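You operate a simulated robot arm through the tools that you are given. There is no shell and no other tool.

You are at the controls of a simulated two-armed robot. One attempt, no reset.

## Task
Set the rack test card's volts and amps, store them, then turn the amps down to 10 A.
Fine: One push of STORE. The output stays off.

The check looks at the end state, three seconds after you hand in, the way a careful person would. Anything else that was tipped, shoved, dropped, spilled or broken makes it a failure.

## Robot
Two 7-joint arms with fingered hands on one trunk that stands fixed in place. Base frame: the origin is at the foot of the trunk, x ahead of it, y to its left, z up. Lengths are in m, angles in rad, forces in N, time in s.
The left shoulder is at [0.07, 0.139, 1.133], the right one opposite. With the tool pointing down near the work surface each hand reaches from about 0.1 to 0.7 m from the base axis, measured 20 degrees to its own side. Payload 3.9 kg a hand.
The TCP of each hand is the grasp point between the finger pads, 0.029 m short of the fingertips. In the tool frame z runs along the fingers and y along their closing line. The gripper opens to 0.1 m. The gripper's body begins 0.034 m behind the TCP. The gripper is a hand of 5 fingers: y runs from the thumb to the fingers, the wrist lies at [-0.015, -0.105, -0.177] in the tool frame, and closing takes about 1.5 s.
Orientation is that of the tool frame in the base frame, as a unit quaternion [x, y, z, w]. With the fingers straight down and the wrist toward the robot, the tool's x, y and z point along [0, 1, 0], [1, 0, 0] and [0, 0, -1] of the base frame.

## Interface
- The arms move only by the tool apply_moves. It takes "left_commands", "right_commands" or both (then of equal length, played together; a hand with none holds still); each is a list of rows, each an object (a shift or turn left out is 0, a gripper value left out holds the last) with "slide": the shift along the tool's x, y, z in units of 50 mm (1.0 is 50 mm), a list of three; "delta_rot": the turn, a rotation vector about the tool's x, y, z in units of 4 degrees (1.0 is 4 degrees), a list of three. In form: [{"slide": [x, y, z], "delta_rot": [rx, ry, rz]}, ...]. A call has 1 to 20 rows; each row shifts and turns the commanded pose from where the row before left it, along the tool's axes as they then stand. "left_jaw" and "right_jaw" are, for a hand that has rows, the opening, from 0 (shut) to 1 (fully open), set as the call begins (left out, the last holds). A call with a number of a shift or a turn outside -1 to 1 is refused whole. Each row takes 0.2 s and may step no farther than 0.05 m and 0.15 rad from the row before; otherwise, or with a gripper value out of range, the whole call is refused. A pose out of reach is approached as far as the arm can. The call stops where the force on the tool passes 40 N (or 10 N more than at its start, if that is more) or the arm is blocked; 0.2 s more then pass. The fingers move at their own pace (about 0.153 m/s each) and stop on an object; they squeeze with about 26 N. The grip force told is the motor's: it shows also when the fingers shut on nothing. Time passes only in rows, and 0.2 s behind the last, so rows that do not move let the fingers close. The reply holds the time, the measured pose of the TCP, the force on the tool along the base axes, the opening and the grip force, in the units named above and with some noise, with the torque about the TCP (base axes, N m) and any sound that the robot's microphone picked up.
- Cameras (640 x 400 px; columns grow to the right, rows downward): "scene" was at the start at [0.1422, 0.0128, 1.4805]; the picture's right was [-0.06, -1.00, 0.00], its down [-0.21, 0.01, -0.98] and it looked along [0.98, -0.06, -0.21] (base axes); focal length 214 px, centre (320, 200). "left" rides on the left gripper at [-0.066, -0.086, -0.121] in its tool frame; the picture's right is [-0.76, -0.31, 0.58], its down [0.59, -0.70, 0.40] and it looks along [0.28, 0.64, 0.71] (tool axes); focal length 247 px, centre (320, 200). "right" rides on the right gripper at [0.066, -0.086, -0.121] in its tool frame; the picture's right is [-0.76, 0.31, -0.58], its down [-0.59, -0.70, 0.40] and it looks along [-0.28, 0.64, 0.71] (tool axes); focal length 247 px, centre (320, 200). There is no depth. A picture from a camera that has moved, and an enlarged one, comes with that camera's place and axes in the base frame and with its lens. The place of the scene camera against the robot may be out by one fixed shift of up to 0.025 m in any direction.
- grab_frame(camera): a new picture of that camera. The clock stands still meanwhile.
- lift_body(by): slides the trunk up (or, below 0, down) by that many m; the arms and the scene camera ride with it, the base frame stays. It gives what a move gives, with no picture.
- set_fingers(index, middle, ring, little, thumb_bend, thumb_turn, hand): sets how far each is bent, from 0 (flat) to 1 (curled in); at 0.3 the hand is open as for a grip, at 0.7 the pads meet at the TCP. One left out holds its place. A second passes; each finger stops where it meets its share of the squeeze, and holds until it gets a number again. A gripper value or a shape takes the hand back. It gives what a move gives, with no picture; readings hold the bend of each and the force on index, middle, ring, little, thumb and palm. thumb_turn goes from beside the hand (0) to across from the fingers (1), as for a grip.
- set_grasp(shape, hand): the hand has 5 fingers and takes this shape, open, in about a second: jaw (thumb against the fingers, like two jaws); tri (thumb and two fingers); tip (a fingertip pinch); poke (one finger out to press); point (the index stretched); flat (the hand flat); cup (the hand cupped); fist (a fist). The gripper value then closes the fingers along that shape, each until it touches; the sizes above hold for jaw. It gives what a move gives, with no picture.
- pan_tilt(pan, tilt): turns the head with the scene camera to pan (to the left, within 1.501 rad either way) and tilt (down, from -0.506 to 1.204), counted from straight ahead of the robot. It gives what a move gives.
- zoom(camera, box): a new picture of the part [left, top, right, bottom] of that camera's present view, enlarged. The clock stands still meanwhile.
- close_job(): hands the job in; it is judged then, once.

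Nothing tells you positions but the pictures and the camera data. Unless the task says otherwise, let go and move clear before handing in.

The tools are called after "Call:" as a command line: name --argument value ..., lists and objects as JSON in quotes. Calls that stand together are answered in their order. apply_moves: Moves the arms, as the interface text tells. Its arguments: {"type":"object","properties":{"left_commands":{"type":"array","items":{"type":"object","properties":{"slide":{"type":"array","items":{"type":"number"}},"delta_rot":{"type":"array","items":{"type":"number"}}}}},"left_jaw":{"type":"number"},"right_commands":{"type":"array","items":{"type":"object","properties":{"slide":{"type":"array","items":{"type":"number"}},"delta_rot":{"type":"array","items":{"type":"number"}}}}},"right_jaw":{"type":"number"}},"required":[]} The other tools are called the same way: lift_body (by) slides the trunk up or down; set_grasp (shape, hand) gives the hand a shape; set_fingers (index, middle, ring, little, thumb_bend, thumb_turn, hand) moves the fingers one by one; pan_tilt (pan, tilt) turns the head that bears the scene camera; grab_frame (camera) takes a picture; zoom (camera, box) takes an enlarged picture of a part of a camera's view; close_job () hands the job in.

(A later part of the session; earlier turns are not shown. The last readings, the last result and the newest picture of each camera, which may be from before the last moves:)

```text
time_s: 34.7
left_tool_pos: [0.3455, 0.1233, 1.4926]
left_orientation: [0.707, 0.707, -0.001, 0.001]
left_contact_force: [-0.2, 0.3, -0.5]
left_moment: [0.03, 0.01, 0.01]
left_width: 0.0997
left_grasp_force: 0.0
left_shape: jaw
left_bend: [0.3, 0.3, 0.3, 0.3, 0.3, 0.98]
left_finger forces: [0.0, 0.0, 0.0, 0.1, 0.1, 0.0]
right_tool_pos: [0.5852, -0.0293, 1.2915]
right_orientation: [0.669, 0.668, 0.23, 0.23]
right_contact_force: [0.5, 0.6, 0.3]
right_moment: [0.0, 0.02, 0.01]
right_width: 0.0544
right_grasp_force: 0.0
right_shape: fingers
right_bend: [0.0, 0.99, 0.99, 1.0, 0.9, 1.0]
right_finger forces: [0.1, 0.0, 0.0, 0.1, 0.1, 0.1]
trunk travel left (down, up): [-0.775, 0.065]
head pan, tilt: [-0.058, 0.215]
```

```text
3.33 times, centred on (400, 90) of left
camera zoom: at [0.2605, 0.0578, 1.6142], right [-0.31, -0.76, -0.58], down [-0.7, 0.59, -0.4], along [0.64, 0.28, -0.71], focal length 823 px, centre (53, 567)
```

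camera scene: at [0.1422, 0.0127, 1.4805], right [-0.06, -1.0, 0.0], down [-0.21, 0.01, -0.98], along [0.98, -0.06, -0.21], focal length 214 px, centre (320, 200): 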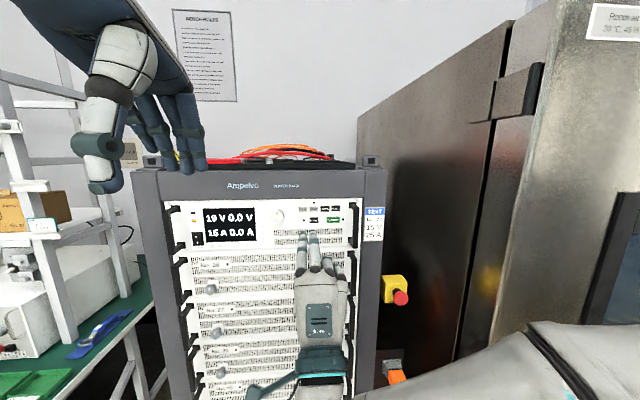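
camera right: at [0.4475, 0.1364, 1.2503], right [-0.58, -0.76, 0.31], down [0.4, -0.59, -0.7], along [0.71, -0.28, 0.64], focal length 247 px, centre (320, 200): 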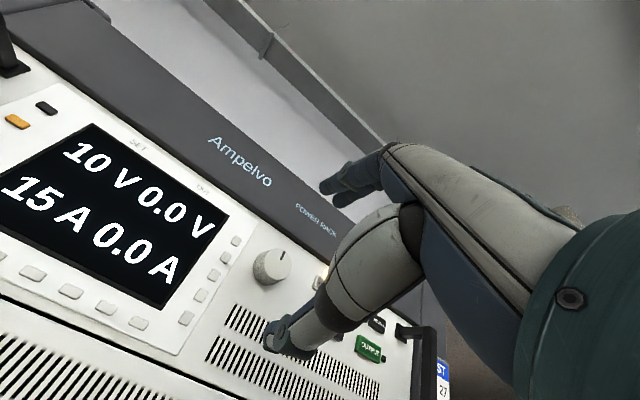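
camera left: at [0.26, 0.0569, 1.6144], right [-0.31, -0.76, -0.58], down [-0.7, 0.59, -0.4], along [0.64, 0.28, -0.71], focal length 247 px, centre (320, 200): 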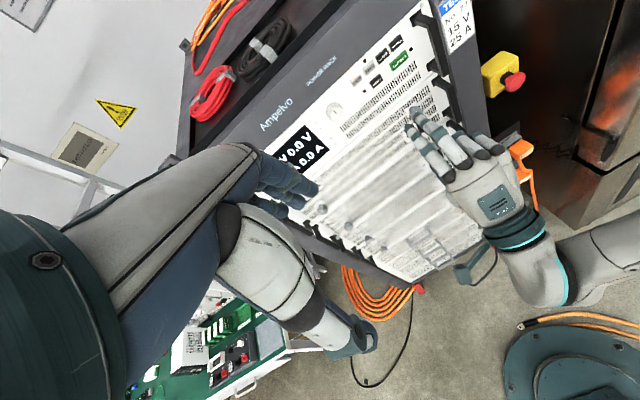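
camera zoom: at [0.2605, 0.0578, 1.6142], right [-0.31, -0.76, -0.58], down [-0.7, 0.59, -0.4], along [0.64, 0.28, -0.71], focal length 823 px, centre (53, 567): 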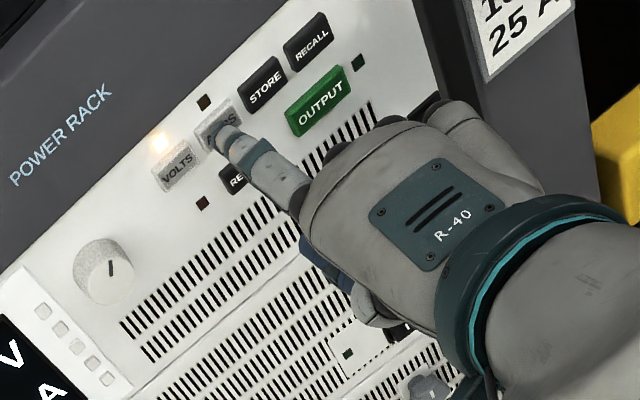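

The fingertip is in front of AMPS, about 2–3 mm left of centre. I'll correct that and push to the same depth as before.

Call:
apply_moves --right_commands '[{"slide": [-0.05, 0.0315, 0.0246]}, {"slide": [0, 0.0315, 0.0246]}, {"slide": [0, 0.0315, 0.0246]}, {"slide": [0, 0.02, 0.0156]}]'

Call:
zoom --camera "scene" --box '[190, 190, 360, 253]'

```text
time_s: 35.7
left_tool_pos: [0.344, 0.1231, 1.494]
left_orientation: [0.707, 0.707, 0.001, 0.001]
left_contact_force: [0.2, 0.3, 0.2]
left_moment: [-0.01, -0.04, 0.02]
left_width: 0.0999
left_grasp_force: 0.0
left_shape: jaw
left_bend: [0.3, 0.3, 0.3, 0.3, 0.3, 0.98]
left_finger forces: [0.0, 0.0, 0.0, 0.0, 0.1, 0.0]
right_tool_pos: [0.5905, -0.0332, 1.2913]
right_orientation: [0.669, 0.668, 0.23, 0.231]
right_contact_force: [-1.4, 0.6, -0.1]
right_moment: [0.0, -0.05, 0.04]
right_width: 0.0545
right_grasp_force: 0.3
right_shape: fingers
right_bend: [0.0, 0.99, 0.99, 1.0, 0.9, 1.0]
right_finger forces: [1.2, 0.1, 0.0, 0.1, 0.0, 0.0]
trunk travel left (down, up): [-0.775, 0.065]
head pan, tilt: [-0.058, 0.215]
```

```text
3.76 times, centred on (275, 222) of scene
camera zoom: at [0.1418, 0.0129, 1.4806], right [-0.06, -1.0, 0.0], down [-0.21, 0.01, -0.98], along [0.98, -0.06, -0.21], focal length 807 px, centre (489, 119)
```

zoom: 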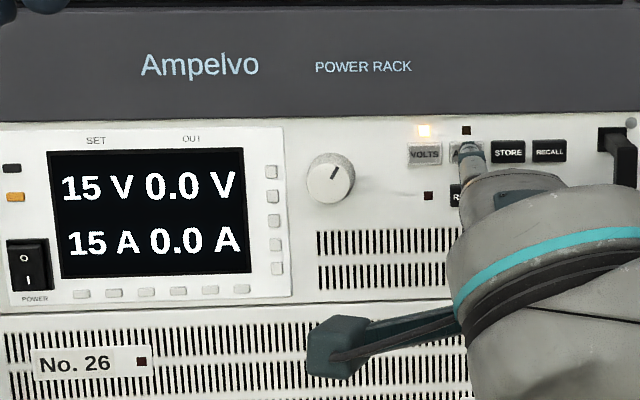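

Contact force is 1.2 N with no click yet; about 2 mm more is needed.

Call:
apply_moves --right_commands '[{"slide": [0, 0.02, 0.0156]}, {"slide": [0, 0.02, 0.0156]}]'

Call:
zoom --camera "scene" --box '[190, 190, 360, 253]'

```text
time_s: 36.3
left_tool_pos: [0.3433, 0.1218, 1.4939]
left_orientation: [0.707, 0.707, 0.002, 0.001]
left_contact_force: [-0.2, 0.3, 0.6]
left_moment: [-0.04, 0.02, 0.07]
left_width: 0.0999
left_grasp_force: 0.0
left_shape: jaw
left_bend: [0.3, 0.3, 0.3, 0.3, 0.3, 0.98]
left_finger forces: [0.0, 0.0, 0.1, 0.0, 0.0, 0.0]
right_tool_pos: [0.5901, -0.0339, 1.2917]
right_orientation: [0.668, 0.669, 0.23, 0.23]
right_contact_force: [-3.2, 1.4, -0.1]
right_moment: [-0.05, -0.18, 0.06]
right_width: 0.0539
right_grasp_force: 1.8
right_shape: fingers
right_bend: [0.0, 0.99, 0.99, 1.0, 0.9, 1.0]
right_finger forces: [3.7, 0.1, 0.0, 0.0, 0.0, 0.0]
trunk travel left (down, up): [-0.775, 0.065]
head pan, tilt: [-0.058, 0.215]
heard: click
```

```text
3.76 times, centred on (275, 222) of scene
camera zoom: at [0.141, 0.013, 1.4806], right [-0.06, -1.0, 0.0], down [-0.21, 0.01, -0.98], along [0.98, -0.06, -0.21], focal length 807 px, centre (489, 119)
```

zoom: 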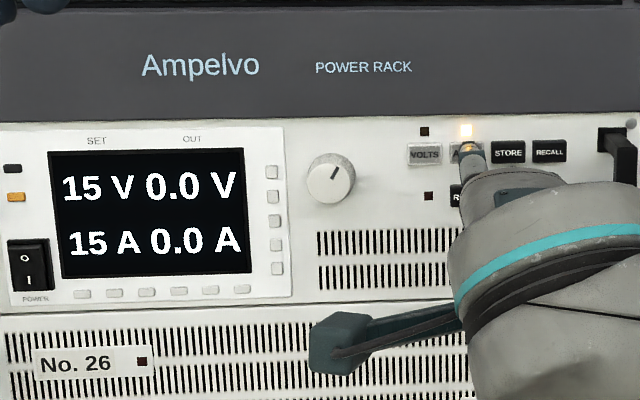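

AMPS is lit. Next I'll retract, level the hand, reshape to tri and return to the knob.

Call:
apply_moves --right_commands '[{"slide": [0, -0.2, -0.156]}, {"slide": [0, -0.75, -0.586]}, {"slide": [0, -0.75, -0.586]}, {"delta_rot": [-1, 0, 0]}, {"delta_rot": [-1, 0, 0]}, {"delta_rot": [-1, 0, 0]}, {"delta_rot": [-1, 0, 0]}, {"delta_rot": [-1, 0, 0]}, {"delta_rot": [-1, 0, 0]}, {"delta_rot": [-1, 0, 0]}, {"delta_rot": [-1, 0, 0]}, {"delta_rot": [-1, 0, 0]}, {"delta_rot": [-1, 0, 0]}, {"delta_rot": [-1, 0, 0]}, {"delta_rot": [-1, 0, 0]}, {"delta_rot": [-1, 0, 0]}]'

Call:
set_grasp --hand "right" --shape "tri"

Call:
apply_moves --right_commands '[{"slide": [0.687, 0.309, 0.56]}, {"slide": [0.687, 0.309, 0.56]}, {"slide": [0.687, 0.309, 0.56]}]' --right_jaw 0.6

Call:
zoom --camera "scene" --box '[190, 170, 350, 270]'

Call:
zoom --camera "right" --box '[220, 120, 440, 380]'

```text
time_s: 39.7
left_tool_pos: [0.3471, 0.1219, 1.4938]
left_orientation: [0.707, 0.707, 0.0, 0.001]
left_contact_force: [-0.5, -0.3, 0.5]
left_moment: [-0.02, 0.02, 0.04]
left_width: 0.0998
left_grasp_force: 0.0
left_shape: jaw
left_bend: [0.3, 0.3, 0.3, 0.3, 0.3, 0.98]
left_finger forces: [0.0, 0.0, 0.0, 0.0, 0.1, 0.0]
right_tool_pos: [0.4865, -0.0354, 1.2915]
right_orientation: [0.5, 0.5, 0.501, 0.499]
right_contact_force: [-0.7, -0.6, -0.4]
right_moment: [-0.01, -0.03, 0.02]
right_width: 0.0545
right_grasp_force: 0.0
right_shape: fingers
right_bend: [0.0, 0.99, 0.99, 1.0, 0.9, 1.0]
right_finger forces: [0.0, 0.0, 0.0, 0.1, 0.0, 0.0]
trunk travel left (down, up): [-0.775, 0.065]
head pan, tilt: [-0.058, 0.215]
```

```text
time_s: 40.6
left_tool_pos: [0.3458, 0.1221, 1.4943]
left_orientation: [0.707, 0.707, 0.001, 0.001]
left_contact_force: [-0.3, -0.5, 0.8]
left_moment: [0.04, 0.01, 0.01]
left_width: 0.0998
left_grasp_force: 0.1
left_shape: jaw
left_bend: [0.3, 0.3, 0.3, 0.3, 0.3, 0.98]
left_finger forces: [0.1, 0.1, 0.0, 0.0, 0.0, 0.0]
right_tool_pos: [0.4853, -0.0335, 1.2926]
right_orientation: [0.5, 0.5, 0.5, 0.5]
right_contact_force: [0.2, 0.0, 0.0]
right_moment: [0.01, -0.02, 0.02]
right_width: 0.0998
right_grasp_force: 0.0
right_shape: tri
right_bend: [0.3, 0.3, 0.99, 0.99, 0.3, 0.98]
right_finger forces: [0.1, 0.1, 0.1, 0.0, 0.1, 0.0]
trunk travel left (down, up): [-0.775, 0.065]
head pan, tilt: [-0.058, 0.215]
```

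```text
time_s: 41.4
left_tool_pos: [0.3447, 0.1241, 1.4929]
left_orientation: [0.707, 0.707, 0.0, 0.001]
left_contact_force: [-0.3, 0.6, 0.6]
left_moment: [-0.02, -0.01, 0.01]
left_width: 0.0999
left_grasp_force: 0.1
left_shape: jaw
left_bend: [0.3, 0.3, 0.3, 0.3, 0.3, 0.98]
left_finger forces: [0.0, 0.0, 0.1, 0.0, 0.0, 0.0]
right_tool_pos: [0.5691, 0.0703, 1.3372]
right_orientation: [0.499, 0.501, 0.501, 0.499]
right_contact_force: [-0.1, -0.4, 0.4]
right_moment: [0.03, -0.03, -0.01]
right_width: 0.0602
right_grasp_force: 0.1
right_shape: tri
right_bend: [0.39, 0.39, 0.99, 0.99, 0.3, 1.0]
right_finger forces: [0.1, 0.0, 0.0, 0.0, 0.0, 0.0]
trunk travel left (down, up): [-0.775, 0.065]
head pan, tilt: [-0.058, 0.215]
```

```text
4.00 times, centred on (270, 220) of scene
camera zoom: at [0.1429, 0.0145, 1.4804], right [-0.06, -1.0, 0.0], down [-0.21, 0.01, -0.98], along [0.98, -0.06, -0.21], focal length 858 px, centre (520, 120)
```

zoom: 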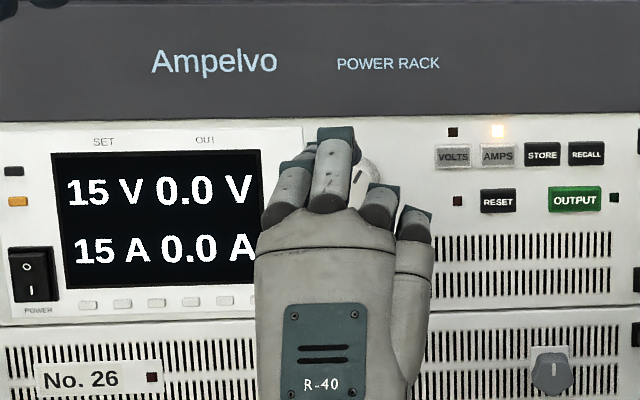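

```text
1.54 times, centred on (330, 250) of right
camera zoom: at [0.4484, 0.1363, 1.251], right [-0.58, -0.76, 0.31], down [0.4, -0.59, -0.7], along [0.71, -0.28, 0.64], focal length 380 px, centre (305, 123)
```

zoom: 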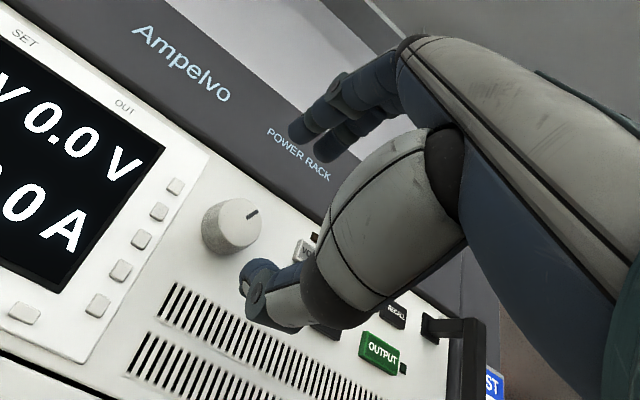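

Aligned again. I'll move in over the knob, then close the pinch.

Call:
apply_moves --right_commands '[{"slide": [-0.01, 0.01, 0.5]}, {"slide": [0, 0, 0.5]}, {"slide": [0, 0, 0.3]}]'

Call:
apply_moves --right_commands '[{}, {}, {}, {}, {}]' --right_jaw 0.1

Call:
zoom --camera "right" --box '[220, 120, 440, 380]'

Call:
zoom --camera "scene" --box '[190, 170, 350, 270]'

```text
time_s: 42.2
left_tool_pos: [0.3403, 0.1206, 1.4947]
left_orientation: [0.707, 0.707, 0.003, 0.003]
left_contact_force: [-0.3, 0.2, -1.1]
left_moment: [0.0, -0.02, -0.01]
left_width: 0.0997
left_grasp_force: 0.1
left_shape: jaw
left_bend: [0.3, 0.3, 0.3, 0.3, 0.3, 0.98]
left_finger forces: [0.0, 0.0, 0.0, 0.0, 0.0, 0.0]
right_tool_pos: [0.6306, 0.0669, 1.3407]
right_orientation: [0.499, 0.499, 0.501, 0.5]
right_contact_force: [-9.0, -0.7, -2.3]
right_moment: [0.03, -0.34, 0.1]
right_width: 0.0596
right_grasp_force: 0.0
right_shape: tri
right_bend: [0.39, 0.39, 0.99, 0.99, 0.3, 1.0]
right_finger forces: [8.2, 1.4, 0.0, 0.1, 0.0, 0.0]
trunk travel left (down, up): [-0.775, 0.065]
head pan, tilt: [-0.058, 0.215]
```

```text
time_s: 43.4
left_tool_pos: [0.3419, 0.1229, 1.4941]
left_orientation: [0.707, 0.708, 0.002, 0.0]
left_contact_force: [0.2, 0.5, -0.8]
left_moment: [0.02, 0.02, 0.0]
left_width: 0.1001
left_grasp_force: 0.1
left_shape: jaw
left_bend: [0.3, 0.3, 0.3, 0.3, 0.3, 0.98]
left_finger forces: [0.1, 0.1, 0.0, 0.0, 0.0, 0.1]
right_tool_pos: [0.6343, 0.0681, 1.3402]
right_orientation: [0.5, 0.5, 0.5, 0.5]
right_contact_force: [-6.1, -1.2, -2.7]
right_moment: [0.01, 0.04, 0.01]
right_width: 0.0211
right_grasp_force: 26.0
right_shape: tri
right_bend: [0.58, 0.59, 1.0, 1.0, 0.51, 1.0]
right_finger forces: [12.6, 11.2, 0.1, 0.0, 25.7, 0.0]
trunk travel left (down, up): [-0.775, 0.065]
head pan, tilt: [-0.058, 0.215]
```

```text
1.54 times, centred on (330, 250) of right
camera zoom: at [0.512, 0.1344, 1.2536], right [-0.58, -0.76, 0.31], down [0.4, -0.59, -0.7], along [0.71, -0.28, 0.64], focal length 380 px, centre (305, 123)
```

zoom: 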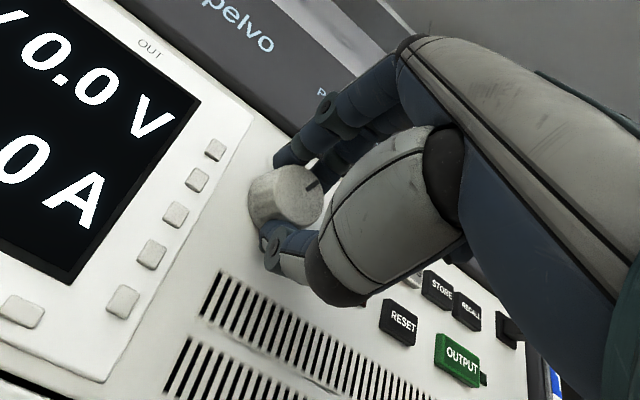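

```text
4.00 times, centred on (270, 220) of scene
camera zoom: at [0.1405, 0.0126, 1.4807], right [-0.06, -1.0, 0.0], down [-0.21, 0.01, -0.98], along [0.98, -0.06, -0.21], focal length 858 px, centre (520, 120)
```

zoom: 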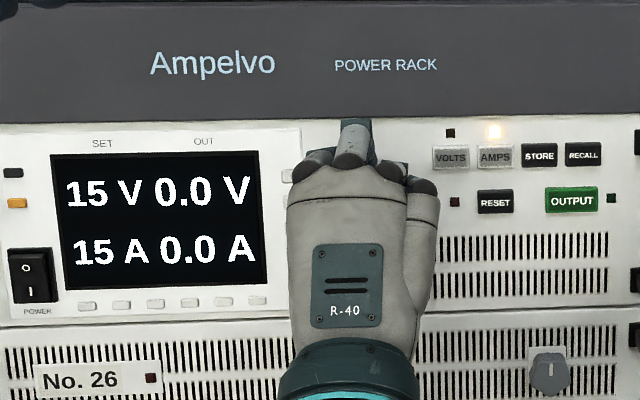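

The knob is gripped, with a light 6 N push toward the panel, which I'll relieve by 3 mm. Then I'll turn clockwise 16° and look.

Call:
apply_moves --right_commands '[{"slide": [0, -0.02, -0.06]}, {"delta_rot": [0, 0, 1]}, {"delta_rot": [0, 0, 1]}, {"delta_rot": [0, 0, 1]}, {"delta_rot": [0, 0, 1]}]'

Call:
zoom --camera "scene" --box '[190, 170, 350, 270]'

Call:
zoom --camera "right" --box '[220, 120, 440, 380]'

```text
time_s: 44.6
left_tool_pos: [0.3452, 0.1223, 1.4946]
left_orientation: [0.707, 0.707, 0.0, 0.001]
left_contact_force: [-0.4, 0.1, -1.2]
left_moment: [0.0, -0.01, 0.03]
left_width: 0.1
left_grasp_force: 0.0
left_shape: jaw
left_bend: [0.3, 0.3, 0.3, 0.3, 0.3, 0.98]
left_finger forces: [0.0, 0.0, 0.0, 0.0, 0.0, 0.1]
right_tool_pos: [0.6321, 0.0681, 1.3383]
right_orientation: [0.565, 0.425, 0.566, 0.425]
right_contact_force: [6.8, 0.5, 7.7]
right_moment: [0.02, -0.22, -0.04]
right_width: 0.0194
right_grasp_force: 26.1
right_shape: tri
right_bend: [0.57, 0.58, 1.0, 1.0, 0.52, 1.0]
right_finger forces: [14.6, 12.6, 0.1, 0.1, 20.7, 0.1]
trunk travel left (down, up): [-0.775, 0.065]
head pan, tilt: [-0.058, 0.215]
```

```text
4.00 times, centred on (270, 220) of scene
camera zoom: at [0.1426, 0.0128, 1.4805], right [-0.06, -1.0, 0.0], down [-0.21, 0.01, -0.98], along [0.98, -0.06, -0.21], focal length 858 px, centre (520, 120)
```

zoom: 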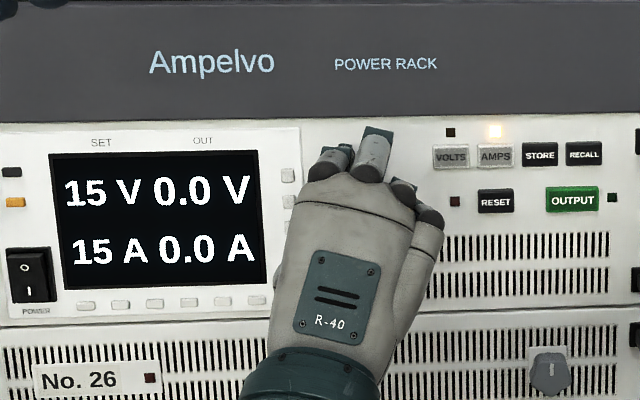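

```text
1.54 times, centred on (330, 250) of right
camera zoom: at [0.511, 0.1555, 1.2727], right [-0.58, -0.81, 0.08], down [0.4, -0.37, -0.84], along [0.71, -0.45, 0.54], focal length 380 px, centre (305, 123)
```

zoom: 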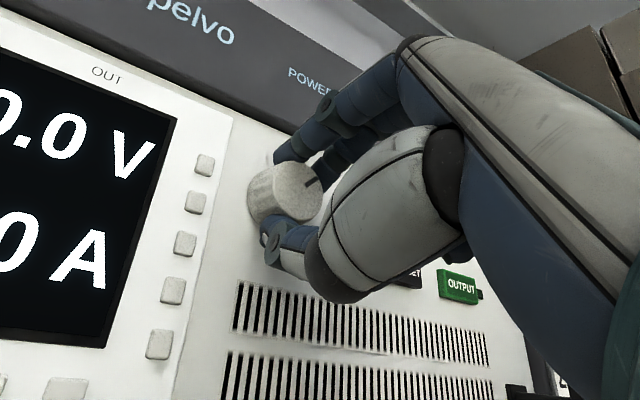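

No step yet at 16°. I'll ease the side load and continue in small turns.

Call:
apply_moves --right_commands '[{"slide": [0, 0.02, 0.03], "delta_rot": [0, 0, 1]}]'

Call:
zoom --camera "scene" --box '[190, 170, 350, 270]'

```text
time_s: 45.0
left_tool_pos: [0.3451, 0.1224, 1.4925]
left_orientation: [0.707, 0.707, 0.001, 0.001]
left_contact_force: [-0.5, 0.5, 0.6]
left_moment: [-0.02, 0.01, 0.0]
left_width: 0.1
left_grasp_force: 0.0
left_shape: jaw
left_bend: [0.3, 0.3, 0.3, 0.3, 0.3, 0.98]
left_finger forces: [0.1, 0.0, 0.0, 0.1, 0.0, 0.0]
right_tool_pos: [0.6327, 0.0686, 1.3378]
right_orientation: [0.579, 0.406, 0.579, 0.405]
right_contact_force: [-0.9, -1.7, 0.7]
right_moment: [-0.02, -0.08, -0.08]
right_width: 0.0196
right_grasp_force: 25.5
right_shape: tri
right_bend: [0.57, 0.58, 1.0, 1.0, 0.52, 1.0]
right_finger forces: [12.9, 12.8, 0.1, 0.1, 24.2, 0.0]
trunk travel left (down, up): [-0.775, 0.065]
head pan, tilt: [-0.058, 0.215]
```

```text
4.00 times, centred on (270, 220) of scene
camera zoom: at [0.1417, 0.0127, 1.4805], right [-0.06, -1.0, 0.0], down [-0.21, 0.01, -0.98], along [0.98, -0.06, -0.21], focal length 858 px, centre (520, 120)
```

zoom: 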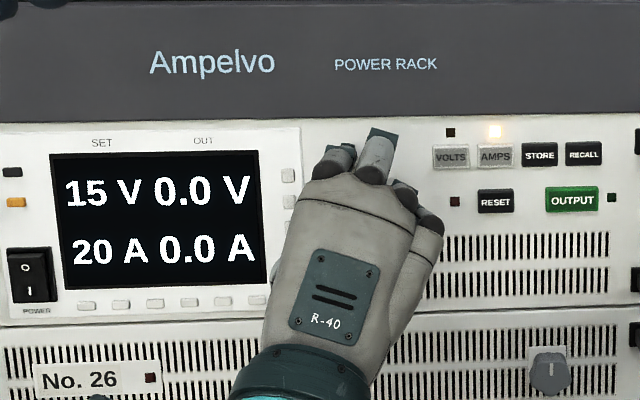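

20 A. The step is about 18–20°, so I'll turn another 16° and then creep.

Call:
apply_moves --right_commands '[{"delta_rot": [0, 0, 1]}, {"delta_rot": [0, 0, 1]}, {"delta_rot": [0, 0, 1]}, {"delta_rot": [0, 0, 1]}]'

Call:
zoom --camera "scene" --box '[190, 170, 350, 270]'

```text
time_s: 46.0
left_tool_pos: [0.3445, 0.1233, 1.4936]
left_orientation: [0.707, 0.707, 0.0, 0.001]
left_contact_force: [0.3, -0.5, -0.1]
left_moment: [0.0, 0.01, 0.02]
left_width: 0.0999
left_grasp_force: 0.1
left_shape: jaw
left_bend: [0.3, 0.3, 0.3, 0.3, 0.3, 0.98]
left_finger forces: [0.1, 0.0, 0.0, 0.0, 0.0, 0.0]
right_tool_pos: [0.6338, 0.0684, 1.3389]
right_orientation: [0.63, 0.322, 0.63, 0.321]
right_contact_force: [-2.0, 1.3, -4.3]
right_moment: [-0.01, 0.1, 0.04]
right_width: 0.02
right_grasp_force: 26.2
right_shape: tri
right_bend: [0.58, 0.58, 1.0, 1.0, 0.51, 1.0]
right_finger forces: [11.9, 12.0, 0.1, 0.1, 27.5, 0.1]
trunk travel left (down, up): [-0.775, 0.065]
head pan, tilt: [-0.058, 0.215]
```

```text
4.00 times, centred on (270, 220) of scene
camera zoom: at [0.142, 0.0134, 1.4805], right [-0.06, -1.0, 0.0], down [-0.21, 0.01, -0.98], along [0.98, -0.06, -0.21], focal length 858 px, centre (520, 120)
```

zoom: 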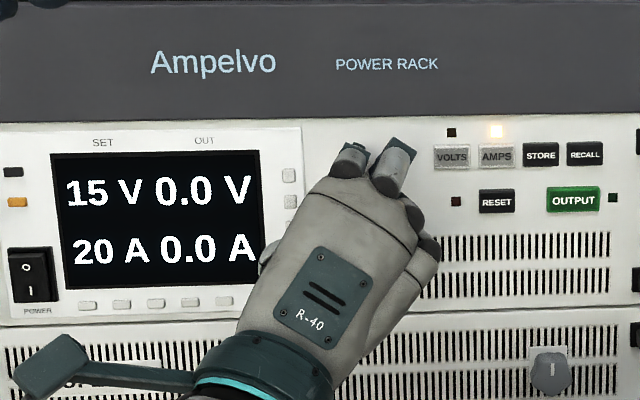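

Call:
apply_moves --right_commands '[{"delta_rot": [0, 0, 1]}]'

Call:
zoom --camera "scene" --box '[190, 170, 350, 270]'

```text
time_s: 46.4
left_tool_pos: [0.3443, 0.1233, 1.4932]
left_orientation: [0.707, 0.707, 0.001, 0.001]
left_contact_force: [-0.6, 0.3, -0.1]
left_moment: [-0.01, 0.0, 0.0]
left_width: 0.0997
left_grasp_force: 0.2
left_shape: jaw
left_bend: [0.3, 0.3, 0.3, 0.3, 0.3, 0.98]
left_finger forces: [0.0, 0.0, 0.1, 0.0, 0.1, 0.0]
right_tool_pos: [0.6335, 0.0692, 1.3385]
right_orientation: [0.641, 0.299, 0.641, 0.299]
right_contact_force: [-2.7, 0.5, -5.9]
right_moment: [-0.01, 0.12, 0.05]
right_width: 0.0199
right_grasp_force: 25.9
right_shape: tri
right_bend: [0.58, 0.58, 1.0, 1.0, 0.51, 1.0]
right_finger forces: [11.6, 12.6, 0.0, 0.1, 27.8, 0.0]
trunk travel left (down, up): [-0.775, 0.065]
head pan, tilt: [-0.058, 0.215]
```

```text
4.00 times, centred on (270, 220) of scene
camera zoom: at [0.142, 0.0135, 1.4805], right [-0.06, -1.0, 0.0], down [-0.21, 0.01, -0.98], along [0.98, -0.06, -0.21], focal length 858 px, centre (520, 120)
```

zoom: 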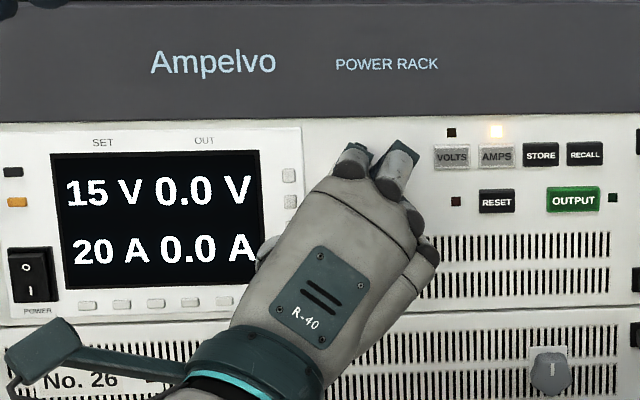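

Call:
apply_moves --right_commands '[{"slide": [-0.02, -0.025, -0.02], "delta_rot": [0, 0, 1]}]'

Call:
zoom --camera "scene" --box '[190, 170, 350, 270]'

Call:
zoom --camera "right" --box '[220, 120, 440, 380]'

```text
time_s: 46.8
left_tool_pos: [0.345, 0.1241, 1.4936]
left_orientation: [0.708, 0.707, 0.0, 0.001]
left_contact_force: [0.3, -0.1, -0.8]
left_moment: [0.02, 0.0, -0.02]
left_width: 0.1
left_grasp_force: 0.0
left_shape: jaw
left_bend: [0.3, 0.3, 0.3, 0.3, 0.3, 0.98]
left_finger forces: [0.0, 0.0, 0.0, 0.0, 0.0, 0.0]
right_tool_pos: [0.6323, 0.0687, 1.3376]
right_orientation: [0.65, 0.276, 0.652, 0.277]
right_contact_force: [3.4, 2.5, 2.0]
right_moment: [0.02, -0.04, 0.07]
right_width: 0.0203
right_grasp_force: 26.4
right_shape: tri
right_bend: [0.58, 0.58, 1.0, 1.0, 0.51, 1.0]
right_finger forces: [14.2, 10.1, 0.0, 0.0, 23.6, 0.0]
trunk travel left (down, up): [-0.775, 0.065]
head pan, tilt: [-0.058, 0.215]
```

```text
4.00 times, centred on (270, 220) of scene
camera zoom: at [0.1426, 0.0142, 1.4807], right [-0.06, -1.0, 0.0], down [-0.21, 0.01, -0.98], along [0.98, -0.06, -0.21], focal length 858 px, centre (520, 120)
```

zoom: 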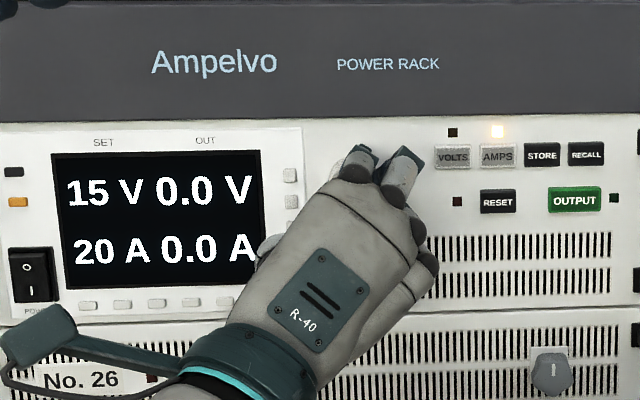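

```text
1.54 times, centred on (330, 250) of right
camera zoom: at [0.5114, 0.176, 1.3215], right [-0.58, -0.76, -0.31], down [0.4, 0.06, -0.91], along [0.71, -0.65, 0.27], focal length 380 px, centre (305, 123)
```

zoom: 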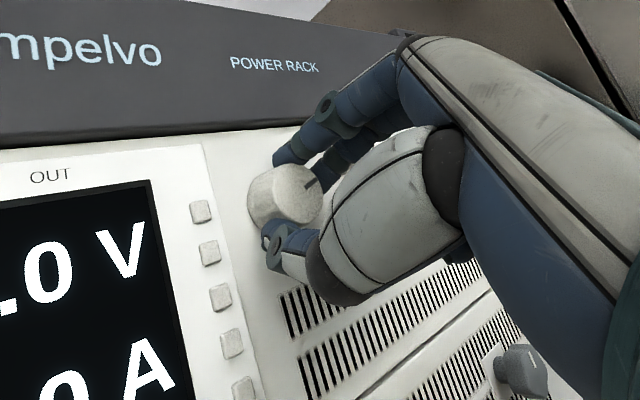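

The knob appears to have 30° detents with switchover halfway (about 15°, then 45°). I'm at 44°, so one more small turn should do it.

Call:
apply_moves --right_commands '[{"delta_rot": [0, 0, 1]}]'

Call:
zoom --camera "scene" --box '[190, 170, 350, 270]'

```text
time_s: 47.2
left_tool_pos: [0.3456, 0.1239, 1.4934]
left_orientation: [0.706, 0.708, -0.001, 0.001]
left_contact_force: [-1.0, -0.4, 0.3]
left_moment: [-0.01, -0.03, -0.02]
left_width: 0.1
left_grasp_force: 0.1
left_shape: jaw
left_bend: [0.3, 0.3, 0.3, 0.3, 0.3, 0.98]
left_finger forces: [0.0, 0.0, 0.0, 0.0, 0.0, 0.0]
right_tool_pos: [0.632, 0.0683, 1.3384]
right_orientation: [0.66, 0.253, 0.661, 0.253]
right_contact_force: [3.4, 2.3, 3.8]
right_moment: [-0.02, -0.02, 0.03]
right_width: 0.0202
right_grasp_force: 26.3
right_shape: tri
right_bend: [0.58, 0.59, 1.0, 1.0, 0.51, 1.0]
right_finger forces: [14.2, 9.8, 0.0, 0.0, 23.0, 0.1]
trunk travel left (down, up): [-0.775, 0.065]
head pan, tilt: [-0.058, 0.215]
```

```text
4.00 times, centred on (270, 220) of scene
camera zoom: at [0.1423, 0.0142, 1.4806], right [-0.06, -1.0, 0.0], down [-0.21, 0.01, -0.98], along [0.98, -0.06, -0.21], focal length 858 px, centre (520, 120)
```

zoom: 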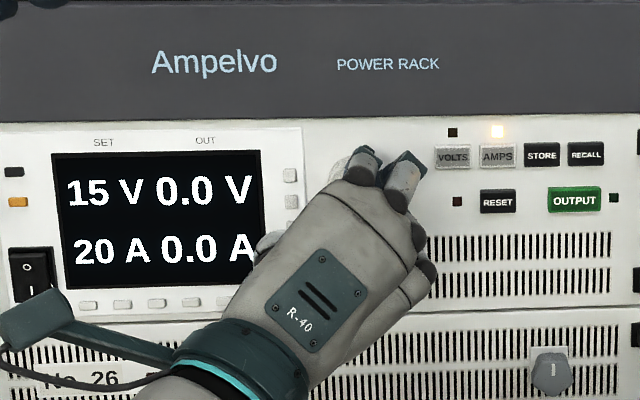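

Call:
apply_moves --right_commands '[{"delta_rot": [0, 0, 1]}]'

Call:
zoom --camera "scene" --box '[190, 170, 350, 270]'

Call:
zoom --camera "right" --box '[220, 120, 440, 380]'

```text
time_s: 47.6
left_tool_pos: [0.3445, 0.125, 1.4948]
left_orientation: [0.707, 0.707, 0.0, 0.001]
left_contact_force: [-0.5, 1.4, -0.7]
left_moment: [-0.01, -0.01, 0.02]
left_width: 0.0999
left_grasp_force: 0.2
left_shape: jaw
left_bend: [0.3, 0.3, 0.3, 0.3, 0.3, 0.98]
left_finger forces: [0.0, 0.0, 0.0, 0.0, 0.0, 0.0]
right_tool_pos: [0.6331, 0.0694, 1.3371]
right_orientation: [0.668, 0.231, 0.668, 0.231]
right_contact_force: [4.5, 2.4, 3.1]
right_moment: [-0.03, -0.05, 0.03]
right_width: 0.02
right_grasp_force: 25.6
right_shape: tri
right_bend: [0.57, 0.59, 1.0, 1.0, 0.51, 1.0]
right_finger forces: [14.1, 9.9, 0.1, 0.0, 23.1, 0.0]
trunk travel left (down, up): [-0.775, 0.065]
head pan, tilt: [-0.058, 0.215]
```

```text
4.00 times, centred on (270, 220) of scene
camera zoom: at [0.1423, 0.0141, 1.4805], right [-0.06, -1.0, 0.0], down [-0.21, 0.01, -0.98], along [0.98, -0.06, -0.21], focal length 858 px, centre (520, 120)
```

zoom: 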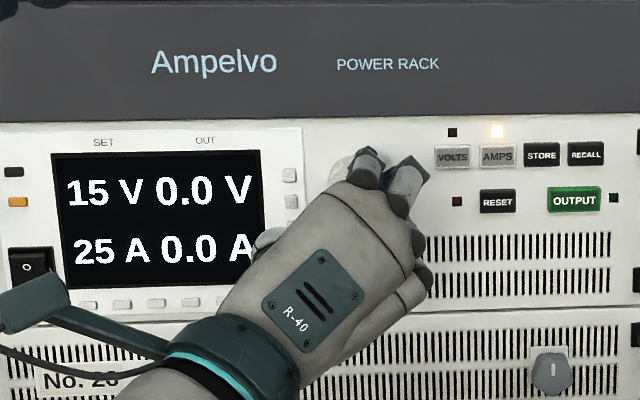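

```text
1.54 times, centred on (330, 250) of right
camera zoom: at [0.5113, 0.177, 1.3358], right [-0.58, -0.71, -0.41], down [0.4, 0.19, -0.9], along [0.71, -0.68, 0.17], focal length 380 px, centre (305, 123)
```

zoom: 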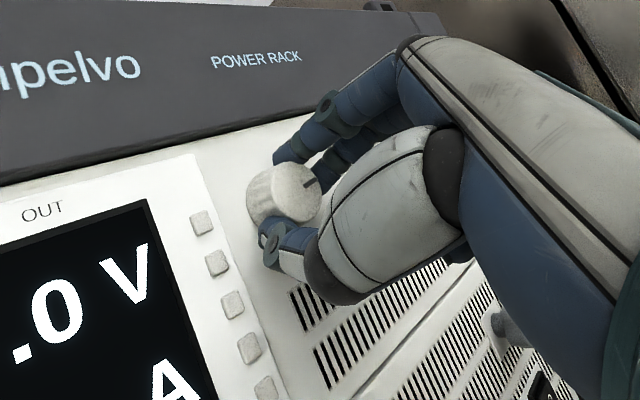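

25 A reached. I'll turn 4° further for margin, then release and confirm both values hold.

Call:
apply_moves --right_commands '[{"delta_rot": [0, 0, 1]}]'

Call:
apply_moves --right_commands '[{}, {}, {}, {}]' --right_jaw 0.5

Call:
zoom --camera "scene" --box '[190, 170, 350, 270]'

Call:
zoom --camera "right" --box '[220, 120, 440, 380]'

```text
time_s: 48.0
left_tool_pos: [0.3455, 0.1234, 1.493]
left_orientation: [0.707, 0.707, -0.001, 0.002]
left_contact_force: [-0.9, -0.6, 0.2]
left_moment: [0.0, -0.02, 0.0]
left_width: 0.0995
left_grasp_force: 0.0
left_shape: jaw
left_bend: [0.3, 0.3, 0.3, 0.3, 0.3, 0.98]
left_finger forces: [0.1, 0.0, 0.0, 0.0, 0.0, 0.1]
right_tool_pos: [0.6324, 0.068, 1.3372]
right_orientation: [0.677, 0.206, 0.675, 0.207]
right_contact_force: [3.6, 3.1, 3.5]
right_moment: [0.0, -0.05, 0.05]
right_width: 0.02
right_grasp_force: 26.0
right_shape: tri
right_bend: [0.57, 0.59, 1.0, 1.0, 0.51, 1.0]
right_finger forces: [14.4, 9.7, 0.0, 0.1, 23.1, 0.0]
trunk travel left (down, up): [-0.775, 0.065]
head pan, tilt: [-0.058, 0.215]
```

```text
time_s: 49.0
left_tool_pos: [0.3459, 0.1202, 1.4933]
left_orientation: [0.707, 0.707, 0.0, 0.001]
left_contact_force: [0.6, 0.0, 0.4]
left_moment: [-0.01, 0.0, 0.03]
left_width: 0.0999
left_grasp_force: 0.0
left_shape: jaw
left_bend: [0.3, 0.3, 0.3, 0.3, 0.3, 0.98]
left_finger forces: [0.1, 0.0, 0.0, 0.0, 0.1, 0.1]
right_tool_pos: [0.6327, 0.067, 1.3362]
right_orientation: [0.677, 0.207, 0.676, 0.208]
right_contact_force: [0.6, -1.0, 1.1]
right_moment: [0.01, 0.01, 0.03]
right_width: 0.0501
right_grasp_force: 0.0
right_shape: tri
right_bend: [0.4, 0.43, 0.99, 0.99, 0.35, 1.0]
right_finger forces: [0.1, 0.0, 0.0, 0.0, 0.1, 0.0]
trunk travel left (down, up): [-0.775, 0.065]
head pan, tilt: [-0.058, 0.215]
```

```text
4.00 times, centred on (270, 220) of scene
camera zoom: at [0.1421, 0.0127, 1.4805], right [-0.06, -1.0, 0.0], down [-0.21, 0.01, -0.98], along [0.98, -0.06, -0.21], focal length 858 px, centre (520, 120)
```

zoom: 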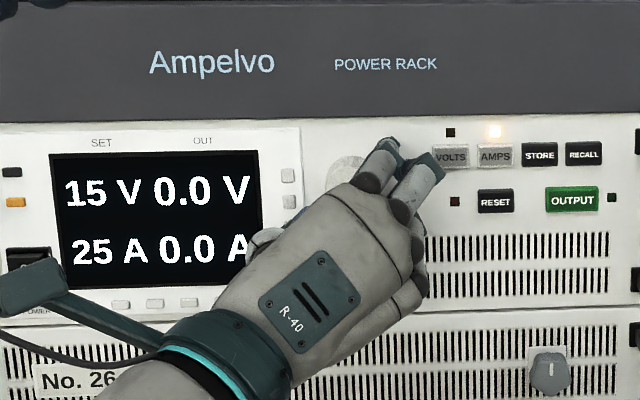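

```text
1.54 times, centred on (330, 250) of right
camera zoom: at [0.5109, 0.1757, 1.3428], right [-0.58, -0.68, -0.46], down [0.4, 0.25, -0.88], along [0.71, -0.69, 0.12], focal length 380 px, centre (305, 123)
```

zoom: 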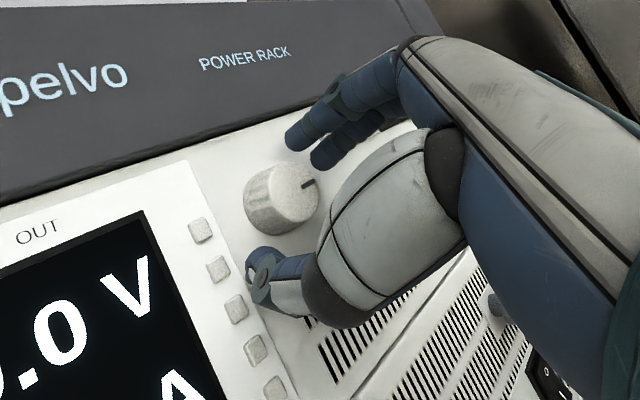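

Both values hold at 15 V / 25 A. I'll retract, undo the roll, and return to the pointing shape for the single STORE push.

Call:
apply_moves --right_commands '[{"slide": [0, 0, -0.5]}, {"slide": [0, 0, -1]}, {"slide": [0, 0, -1]}, {"slide": [0, 0, -0.5], "delta_rot": [0, 0, -1]}, {"delta_rot": [0, 0, -1]}, {"delta_rot": [0, 0, -1]}, {"delta_rot": [0, 0, -1]}, {"delta_rot": [0, 0, -1]}, {"delta_rot": [0, 0, -1]}, {"delta_rot": [0, 0, -1]}, {"delta_rot": [0, 0, -1]}, {"delta_rot": [0, 0, -1]}, {"delta_rot": [0, 0, -1]}, {"delta_rot": [0, 0, -1]}, {"delta_rot": [0, 0, -1]}, {"delta_rot": [0, 0, -1]}, {"delta_rot": [0, 0, -1]}]'

Call:
set_fingers --hand "right" --index 0.0 --middle 1.0 --ring 1.0 --little 1.0 --thumb_bend 0.9 --thumb_turn 1.0

Call:
apply_moves --right_commands '[{"delta_rot": [1, 0, 0]}, {"delta_rot": [1, 0, 0]}, {"delta_rot": [1, 0, 0]}, {"delta_rot": [1, 0, 0]}, {"delta_rot": [1, 0, 0]}, {"delta_rot": [1, 0, 0]}, {"delta_rot": [1, 0, 0]}, {"delta_rot": [1, 0, 0]}, {"delta_rot": [1, 0, 0]}, {"delta_rot": [1, 0, 0]}, {"delta_rot": [1, 0, 0]}, {"delta_rot": [1, 0, 0]}, {"delta_rot": [1, 0, 0]}, {"slide": [-0.86, -0.04, 0.353]}, {"slide": [-0.86, -0.04, 0.353]}, {"slide": [-0.86, -0.04, 0.353]}]'

Call:
zoom --camera "scene" --box '[190, 170, 350, 270]'

Call:
zoom --camera "left" --box '[320, 30, 480, 150]'

```text
time_s: 52.6
left_tool_pos: [0.3448, 0.1221, 1.4936]
left_orientation: [0.707, 0.708, 0.0, 0.001]
left_contact_force: [1.4, -0.9, -1.5]
left_moment: [0.03, 0.01, -0.02]
left_width: 0.0998
left_grasp_force: 0.0
left_shape: jaw
left_bend: [0.3, 0.3, 0.3, 0.3, 0.3, 0.98]
left_finger forces: [0.1, 0.0, 0.0, 0.1, 0.0, 0.1]
right_tool_pos: [0.482, 0.0687, 1.3375]
right_orientation: [0.499, 0.501, 0.501, 0.5]
right_contact_force: [-0.2, -0.8, 0.1]
right_moment: [0.03, 0.0, 0.01]
right_width: 0.0501
right_grasp_force: 0.0
right_shape: tri
right_bend: [0.4, 0.43, 0.99, 0.99, 0.35, 1.0]
right_finger forces: [0.0, 0.0, 0.0, 0.0, 0.0, 0.0]
trunk travel left (down, up): [-0.775, 0.065]
head pan, tilt: [-0.058, 0.215]
```

```text
time_s: 53.6
left_tool_pos: [0.3454, 0.1218, 1.4939]
left_orientation: [0.707, 0.708, 0.001, 0.001]
left_contact_force: [0.0, -0.2, 0.4]
left_moment: [0.03, 0.0, -0.04]
left_width: 0.1
left_grasp_force: 0.1
left_shape: jaw
left_bend: [0.3, 0.3, 0.3, 0.3, 0.3, 0.98]
left_finger forces: [0.0, 0.1, 0.1, 0.0, 0.0, 0.1]
right_tool_pos: [0.482, 0.0684, 1.3374]
right_orientation: [0.5, 0.5, 0.5, 0.5]
right_contact_force: [-0.2, -0.2, -0.1]
right_moment: [0.04, 0.01, 0.0]
right_width: 0.0543
right_grasp_force: 0.0
right_shape: fingers
right_bend: [0.0, 0.98, 0.99, 1.0, 0.9, 1.0]
right_finger forces: [0.0, 0.0, 0.0, 0.0, 0.0, 0.0]
trunk travel left (down, up): [-0.775, 0.065]
head pan, tilt: [-0.058, 0.215]
```

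```text
time_s: 57.0
left_tool_pos: [0.3438, 0.1206, 1.4943]
left_orientation: [0.707, 0.707, 0.0, 0.0]
left_contact_force: [-0.1, -0.1, 0.2]
left_moment: [0.01, 0.0, -0.02]
left_width: 0.0998
left_grasp_force: 0.1
left_shape: jaw
left_bend: [0.3, 0.3, 0.3, 0.3, 0.3, 0.98]
left_finger forces: [0.1, 0.0, 0.1, 0.0, 0.0, 0.1]
right_tool_pos: [0.5123, -0.0616, 1.2908]
right_orientation: [0.668, 0.669, 0.231, 0.229]
right_contact_force: [-0.8, 0.5, 0.4]
right_moment: [-0.01, -0.03, -0.04]
right_width: 0.0542
right_grasp_force: 0.2
right_shape: fingers
right_bend: [0.0, 0.98, 0.99, 1.0, 0.9, 1.0]
right_finger forces: [0.0, 0.1, 0.0, 0.0, 0.1, 0.0]
trunk travel left (down, up): [-0.775, 0.065]
head pan, tilt: [-0.058, 0.215]
```

```text
4.00 times, centred on (270, 220) of scene
camera zoom: at [0.1419, 0.0116, 1.4805], right [-0.06, -1.0, 0.0], down [-0.21, 0.01, -0.98], along [0.98, -0.06, -0.21], focal length 858 px, centre (520, 120)
```

zoom: 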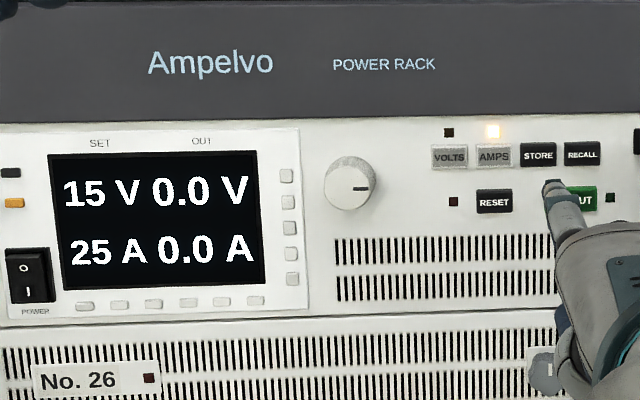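

```text
3.33 times, centred on (400, 90) of left
camera zoom: at [0.2597, 0.0557, 1.6145], right [-0.31, -0.76, -0.58], down [-0.7, 0.59, -0.4], along [0.64, 0.28, -0.71], focal length 823 px, centre (53, 567)
```

zoom: 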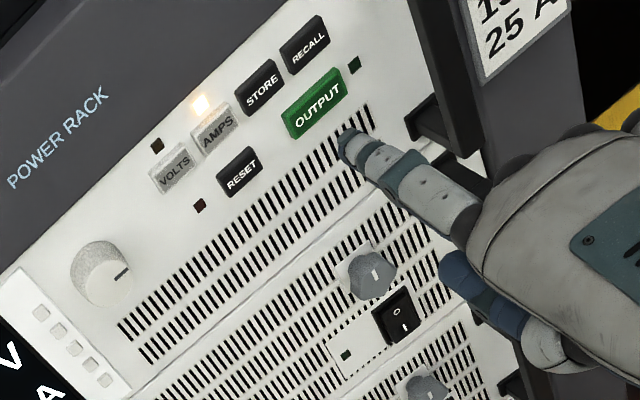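

Display shows 15 V / 25 A and the AMPS lamp is on. I'll advance to just short of STORE and check alignment carefully, since only one push is allowed.

Call:
apply_moves --right_commands '[{"slide": [0, 0.397, 0.31]}, {"slide": [0, 0.397, 0.31]}, {"slide": [0, 0.33, 0.258]}]'

Call:
zoom --camera "scene" --box '[260, 190, 360, 253]'

Call:
zoom --camera "right" --box '[270, 80, 430, 220]'

Call:
zoom --camera "left" --box '[320, 30, 480, 150]'

```text
time_s: 57.8
left_tool_pos: [0.3458, 0.1224, 1.4932]
left_orientation: [0.707, 0.707, 0.0, 0.001]
left_contact_force: [0.5, -0.5, 0.0]
left_moment: [0.0, -0.01, -0.02]
left_width: 0.0998
left_grasp_force: 0.1
left_shape: jaw
left_bend: [0.3, 0.3, 0.3, 0.3, 0.3, 0.98]
left_finger forces: [0.1, 0.0, 0.1, 0.0, 0.1, 0.1]
right_tool_pos: [0.5821, -0.0598, 1.2913]
right_orientation: [0.669, 0.668, 0.229, 0.23]
right_contact_force: [0.5, 0.5, -0.6]
right_moment: [-0.01, 0.02, -0.01]
right_width: 0.0542
right_grasp_force: 0.0
right_shape: fingers
right_bend: [0.0, 0.98, 0.99, 1.0, 0.9, 1.0]
right_finger forces: [0.0, 0.0, 0.0, 0.0, 0.0, 0.0]
trunk travel left (down, up): [-0.775, 0.065]
head pan, tilt: [-0.058, 0.215]
```

```text
6.35 times, centred on (310, 222) of scene
camera zoom: at [0.1427, 0.0134, 1.4805], right [-0.06, -1.0, 0.0], down [-0.21, 0.01, -0.98], along [0.98, -0.06, -0.21], focal length 1362 px, centre (384, 64)
```

zoom: 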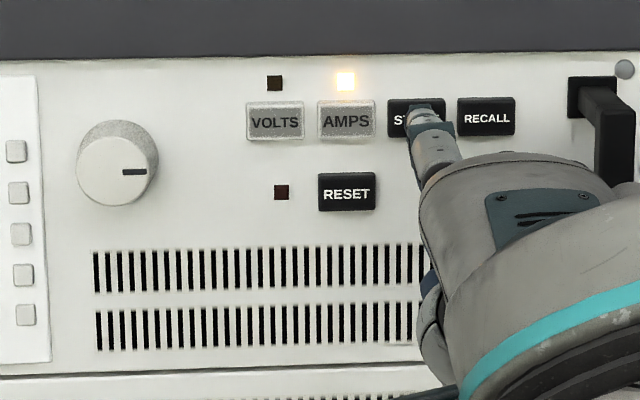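

```text
2.86 times, centred on (350, 150) of right
camera zoom: at [0.4399, 0.0054, 1.3342], right [-0.11, -0.76, 0.64], down [-0.31, -0.59, -0.75], along [0.94, -0.28, -0.17], focal length 706 px, centre (234, 343)
```

zoom: 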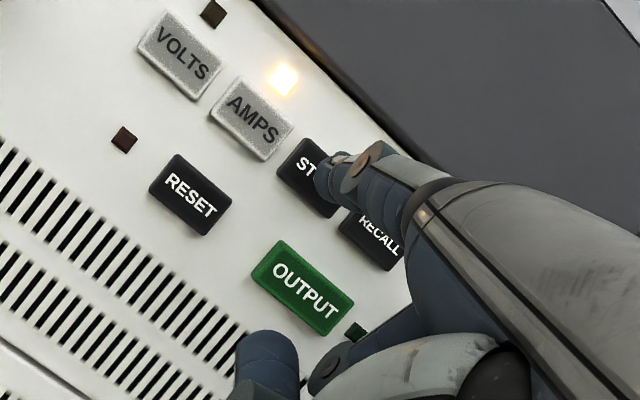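

```text
3.33 times, centred on (400, 90) of left
camera zoom: at [0.2606, 0.0576, 1.6142], right [-0.31, -0.76, -0.58], down [-0.7, 0.59, -0.4], along [0.64, 0.28, -0.71], focal length 823 px, centre (53, 567)
```

zoom: 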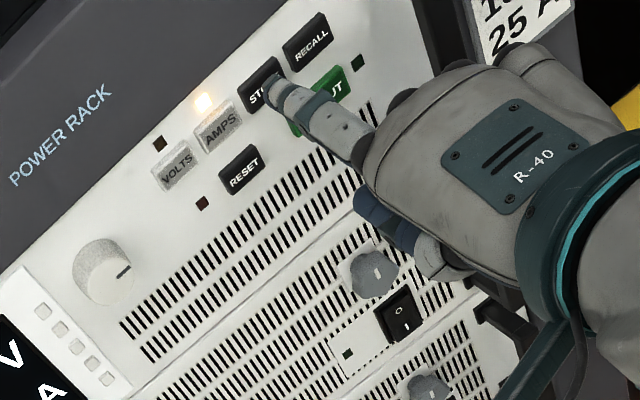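

The fingertip is centred on STORE, well clear of RECALL and OUTPUT. I'll push slowly.

Call:
apply_moves --right_commands '[{"slide": [0, 0.0394, 0.0308]}, {"slide": [0, 0.0394, 0.0308]}, {"slide": [0, 0.0394, 0.0308]}, {"slide": [0, 0.02, 0.0156]}]'

Call:
zoom --camera "scene" --box '[190, 190, 360, 253]'

```text
time_s: 58.8
left_tool_pos: [0.3444, 0.1232, 1.4934]
left_orientation: [0.708, 0.707, 0.0, 0.001]
left_contact_force: [-0.4, 0.2, -0.2]
left_moment: [-0.02, 0.03, 0.0]
left_width: 0.0997
left_grasp_force: 0.0
left_shape: jaw
left_bend: [0.3, 0.3, 0.3, 0.3, 0.3, 0.98]
left_finger forces: [0.1, 0.1, 0.2, 0.0, 0.1, 0.0]
right_tool_pos: [0.5903, -0.0618, 1.293]
right_orientation: [0.669, 0.669, 0.23, 0.23]
right_contact_force: [0.8, 0.1, 0.0]
right_moment: [0.0, 0.01, -0.04]
right_width: 0.0542
right_grasp_force: 0.0
right_shape: fingers
right_bend: [0.0, 0.98, 0.99, 1.0, 0.9, 1.0]
right_finger forces: [0.1, 0.0, 0.0, 0.0, 0.0, 0.0]
trunk travel left (down, up): [-0.775, 0.065]
head pan, tilt: [-0.058, 0.215]
```

```text
3.76 times, centred on (275, 222) of scene
camera zoom: at [0.1423, 0.0128, 1.4805], right [-0.06, -1.0, 0.0], down [-0.21, 0.01, -0.98], along [0.98, -0.06, -0.21], focal length 807 px, centre (489, 119)
```

zoom: 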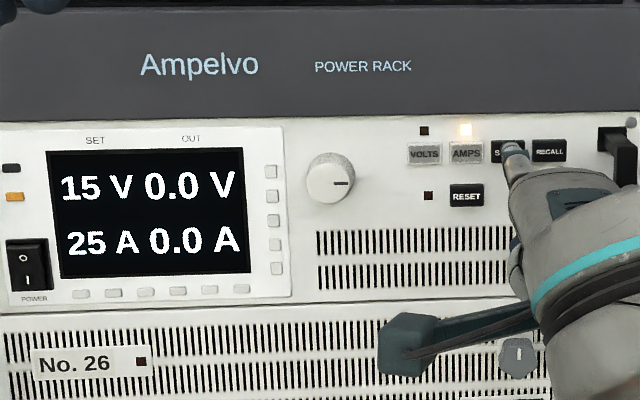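

No contact yet; I'll go on in 1 mm steps.

Call:
apply_moves --right_commands '[{"slide": [0, 0.0158, 0.0123]}, {"slide": [0, 0.0158, 0.0123]}]'

```text
time_s: 59.4
left_tool_pos: [0.3444, 0.122, 1.4927]
left_orientation: [0.708, 0.707, 0.0, 0.001]
left_contact_force: [0.6, -0.4, 0.0]
left_moment: [0.0, 0.01, 0.01]
left_width: 0.0997
left_grasp_force: 0.1
left_shape: jaw
left_bend: [0.3, 0.3, 0.3, 0.3, 0.3, 0.98]
left_finger forces: [0.1, 0.0, 0.1, 0.0, 0.1, 0.2]
right_tool_pos: [0.5908, -0.0615, 1.2916]
right_orientation: [0.669, 0.668, 0.23, 0.231]
right_contact_force: [0.7, -1.0, -0.7]
right_moment: [-0.01, -0.09, 0.02]
right_width: 0.0543
right_grasp_force: 0.6
right_shape: fingers
right_bend: [0.0, 0.98, 0.99, 1.0, 0.9, 1.0]
right_finger forces: [1.3, 0.0, 0.1, 0.1, 0.0, 0.0]
trunk travel left (down, up): [-0.775, 0.065]
head pan, tilt: [-0.058, 0.215]
heard: click
```

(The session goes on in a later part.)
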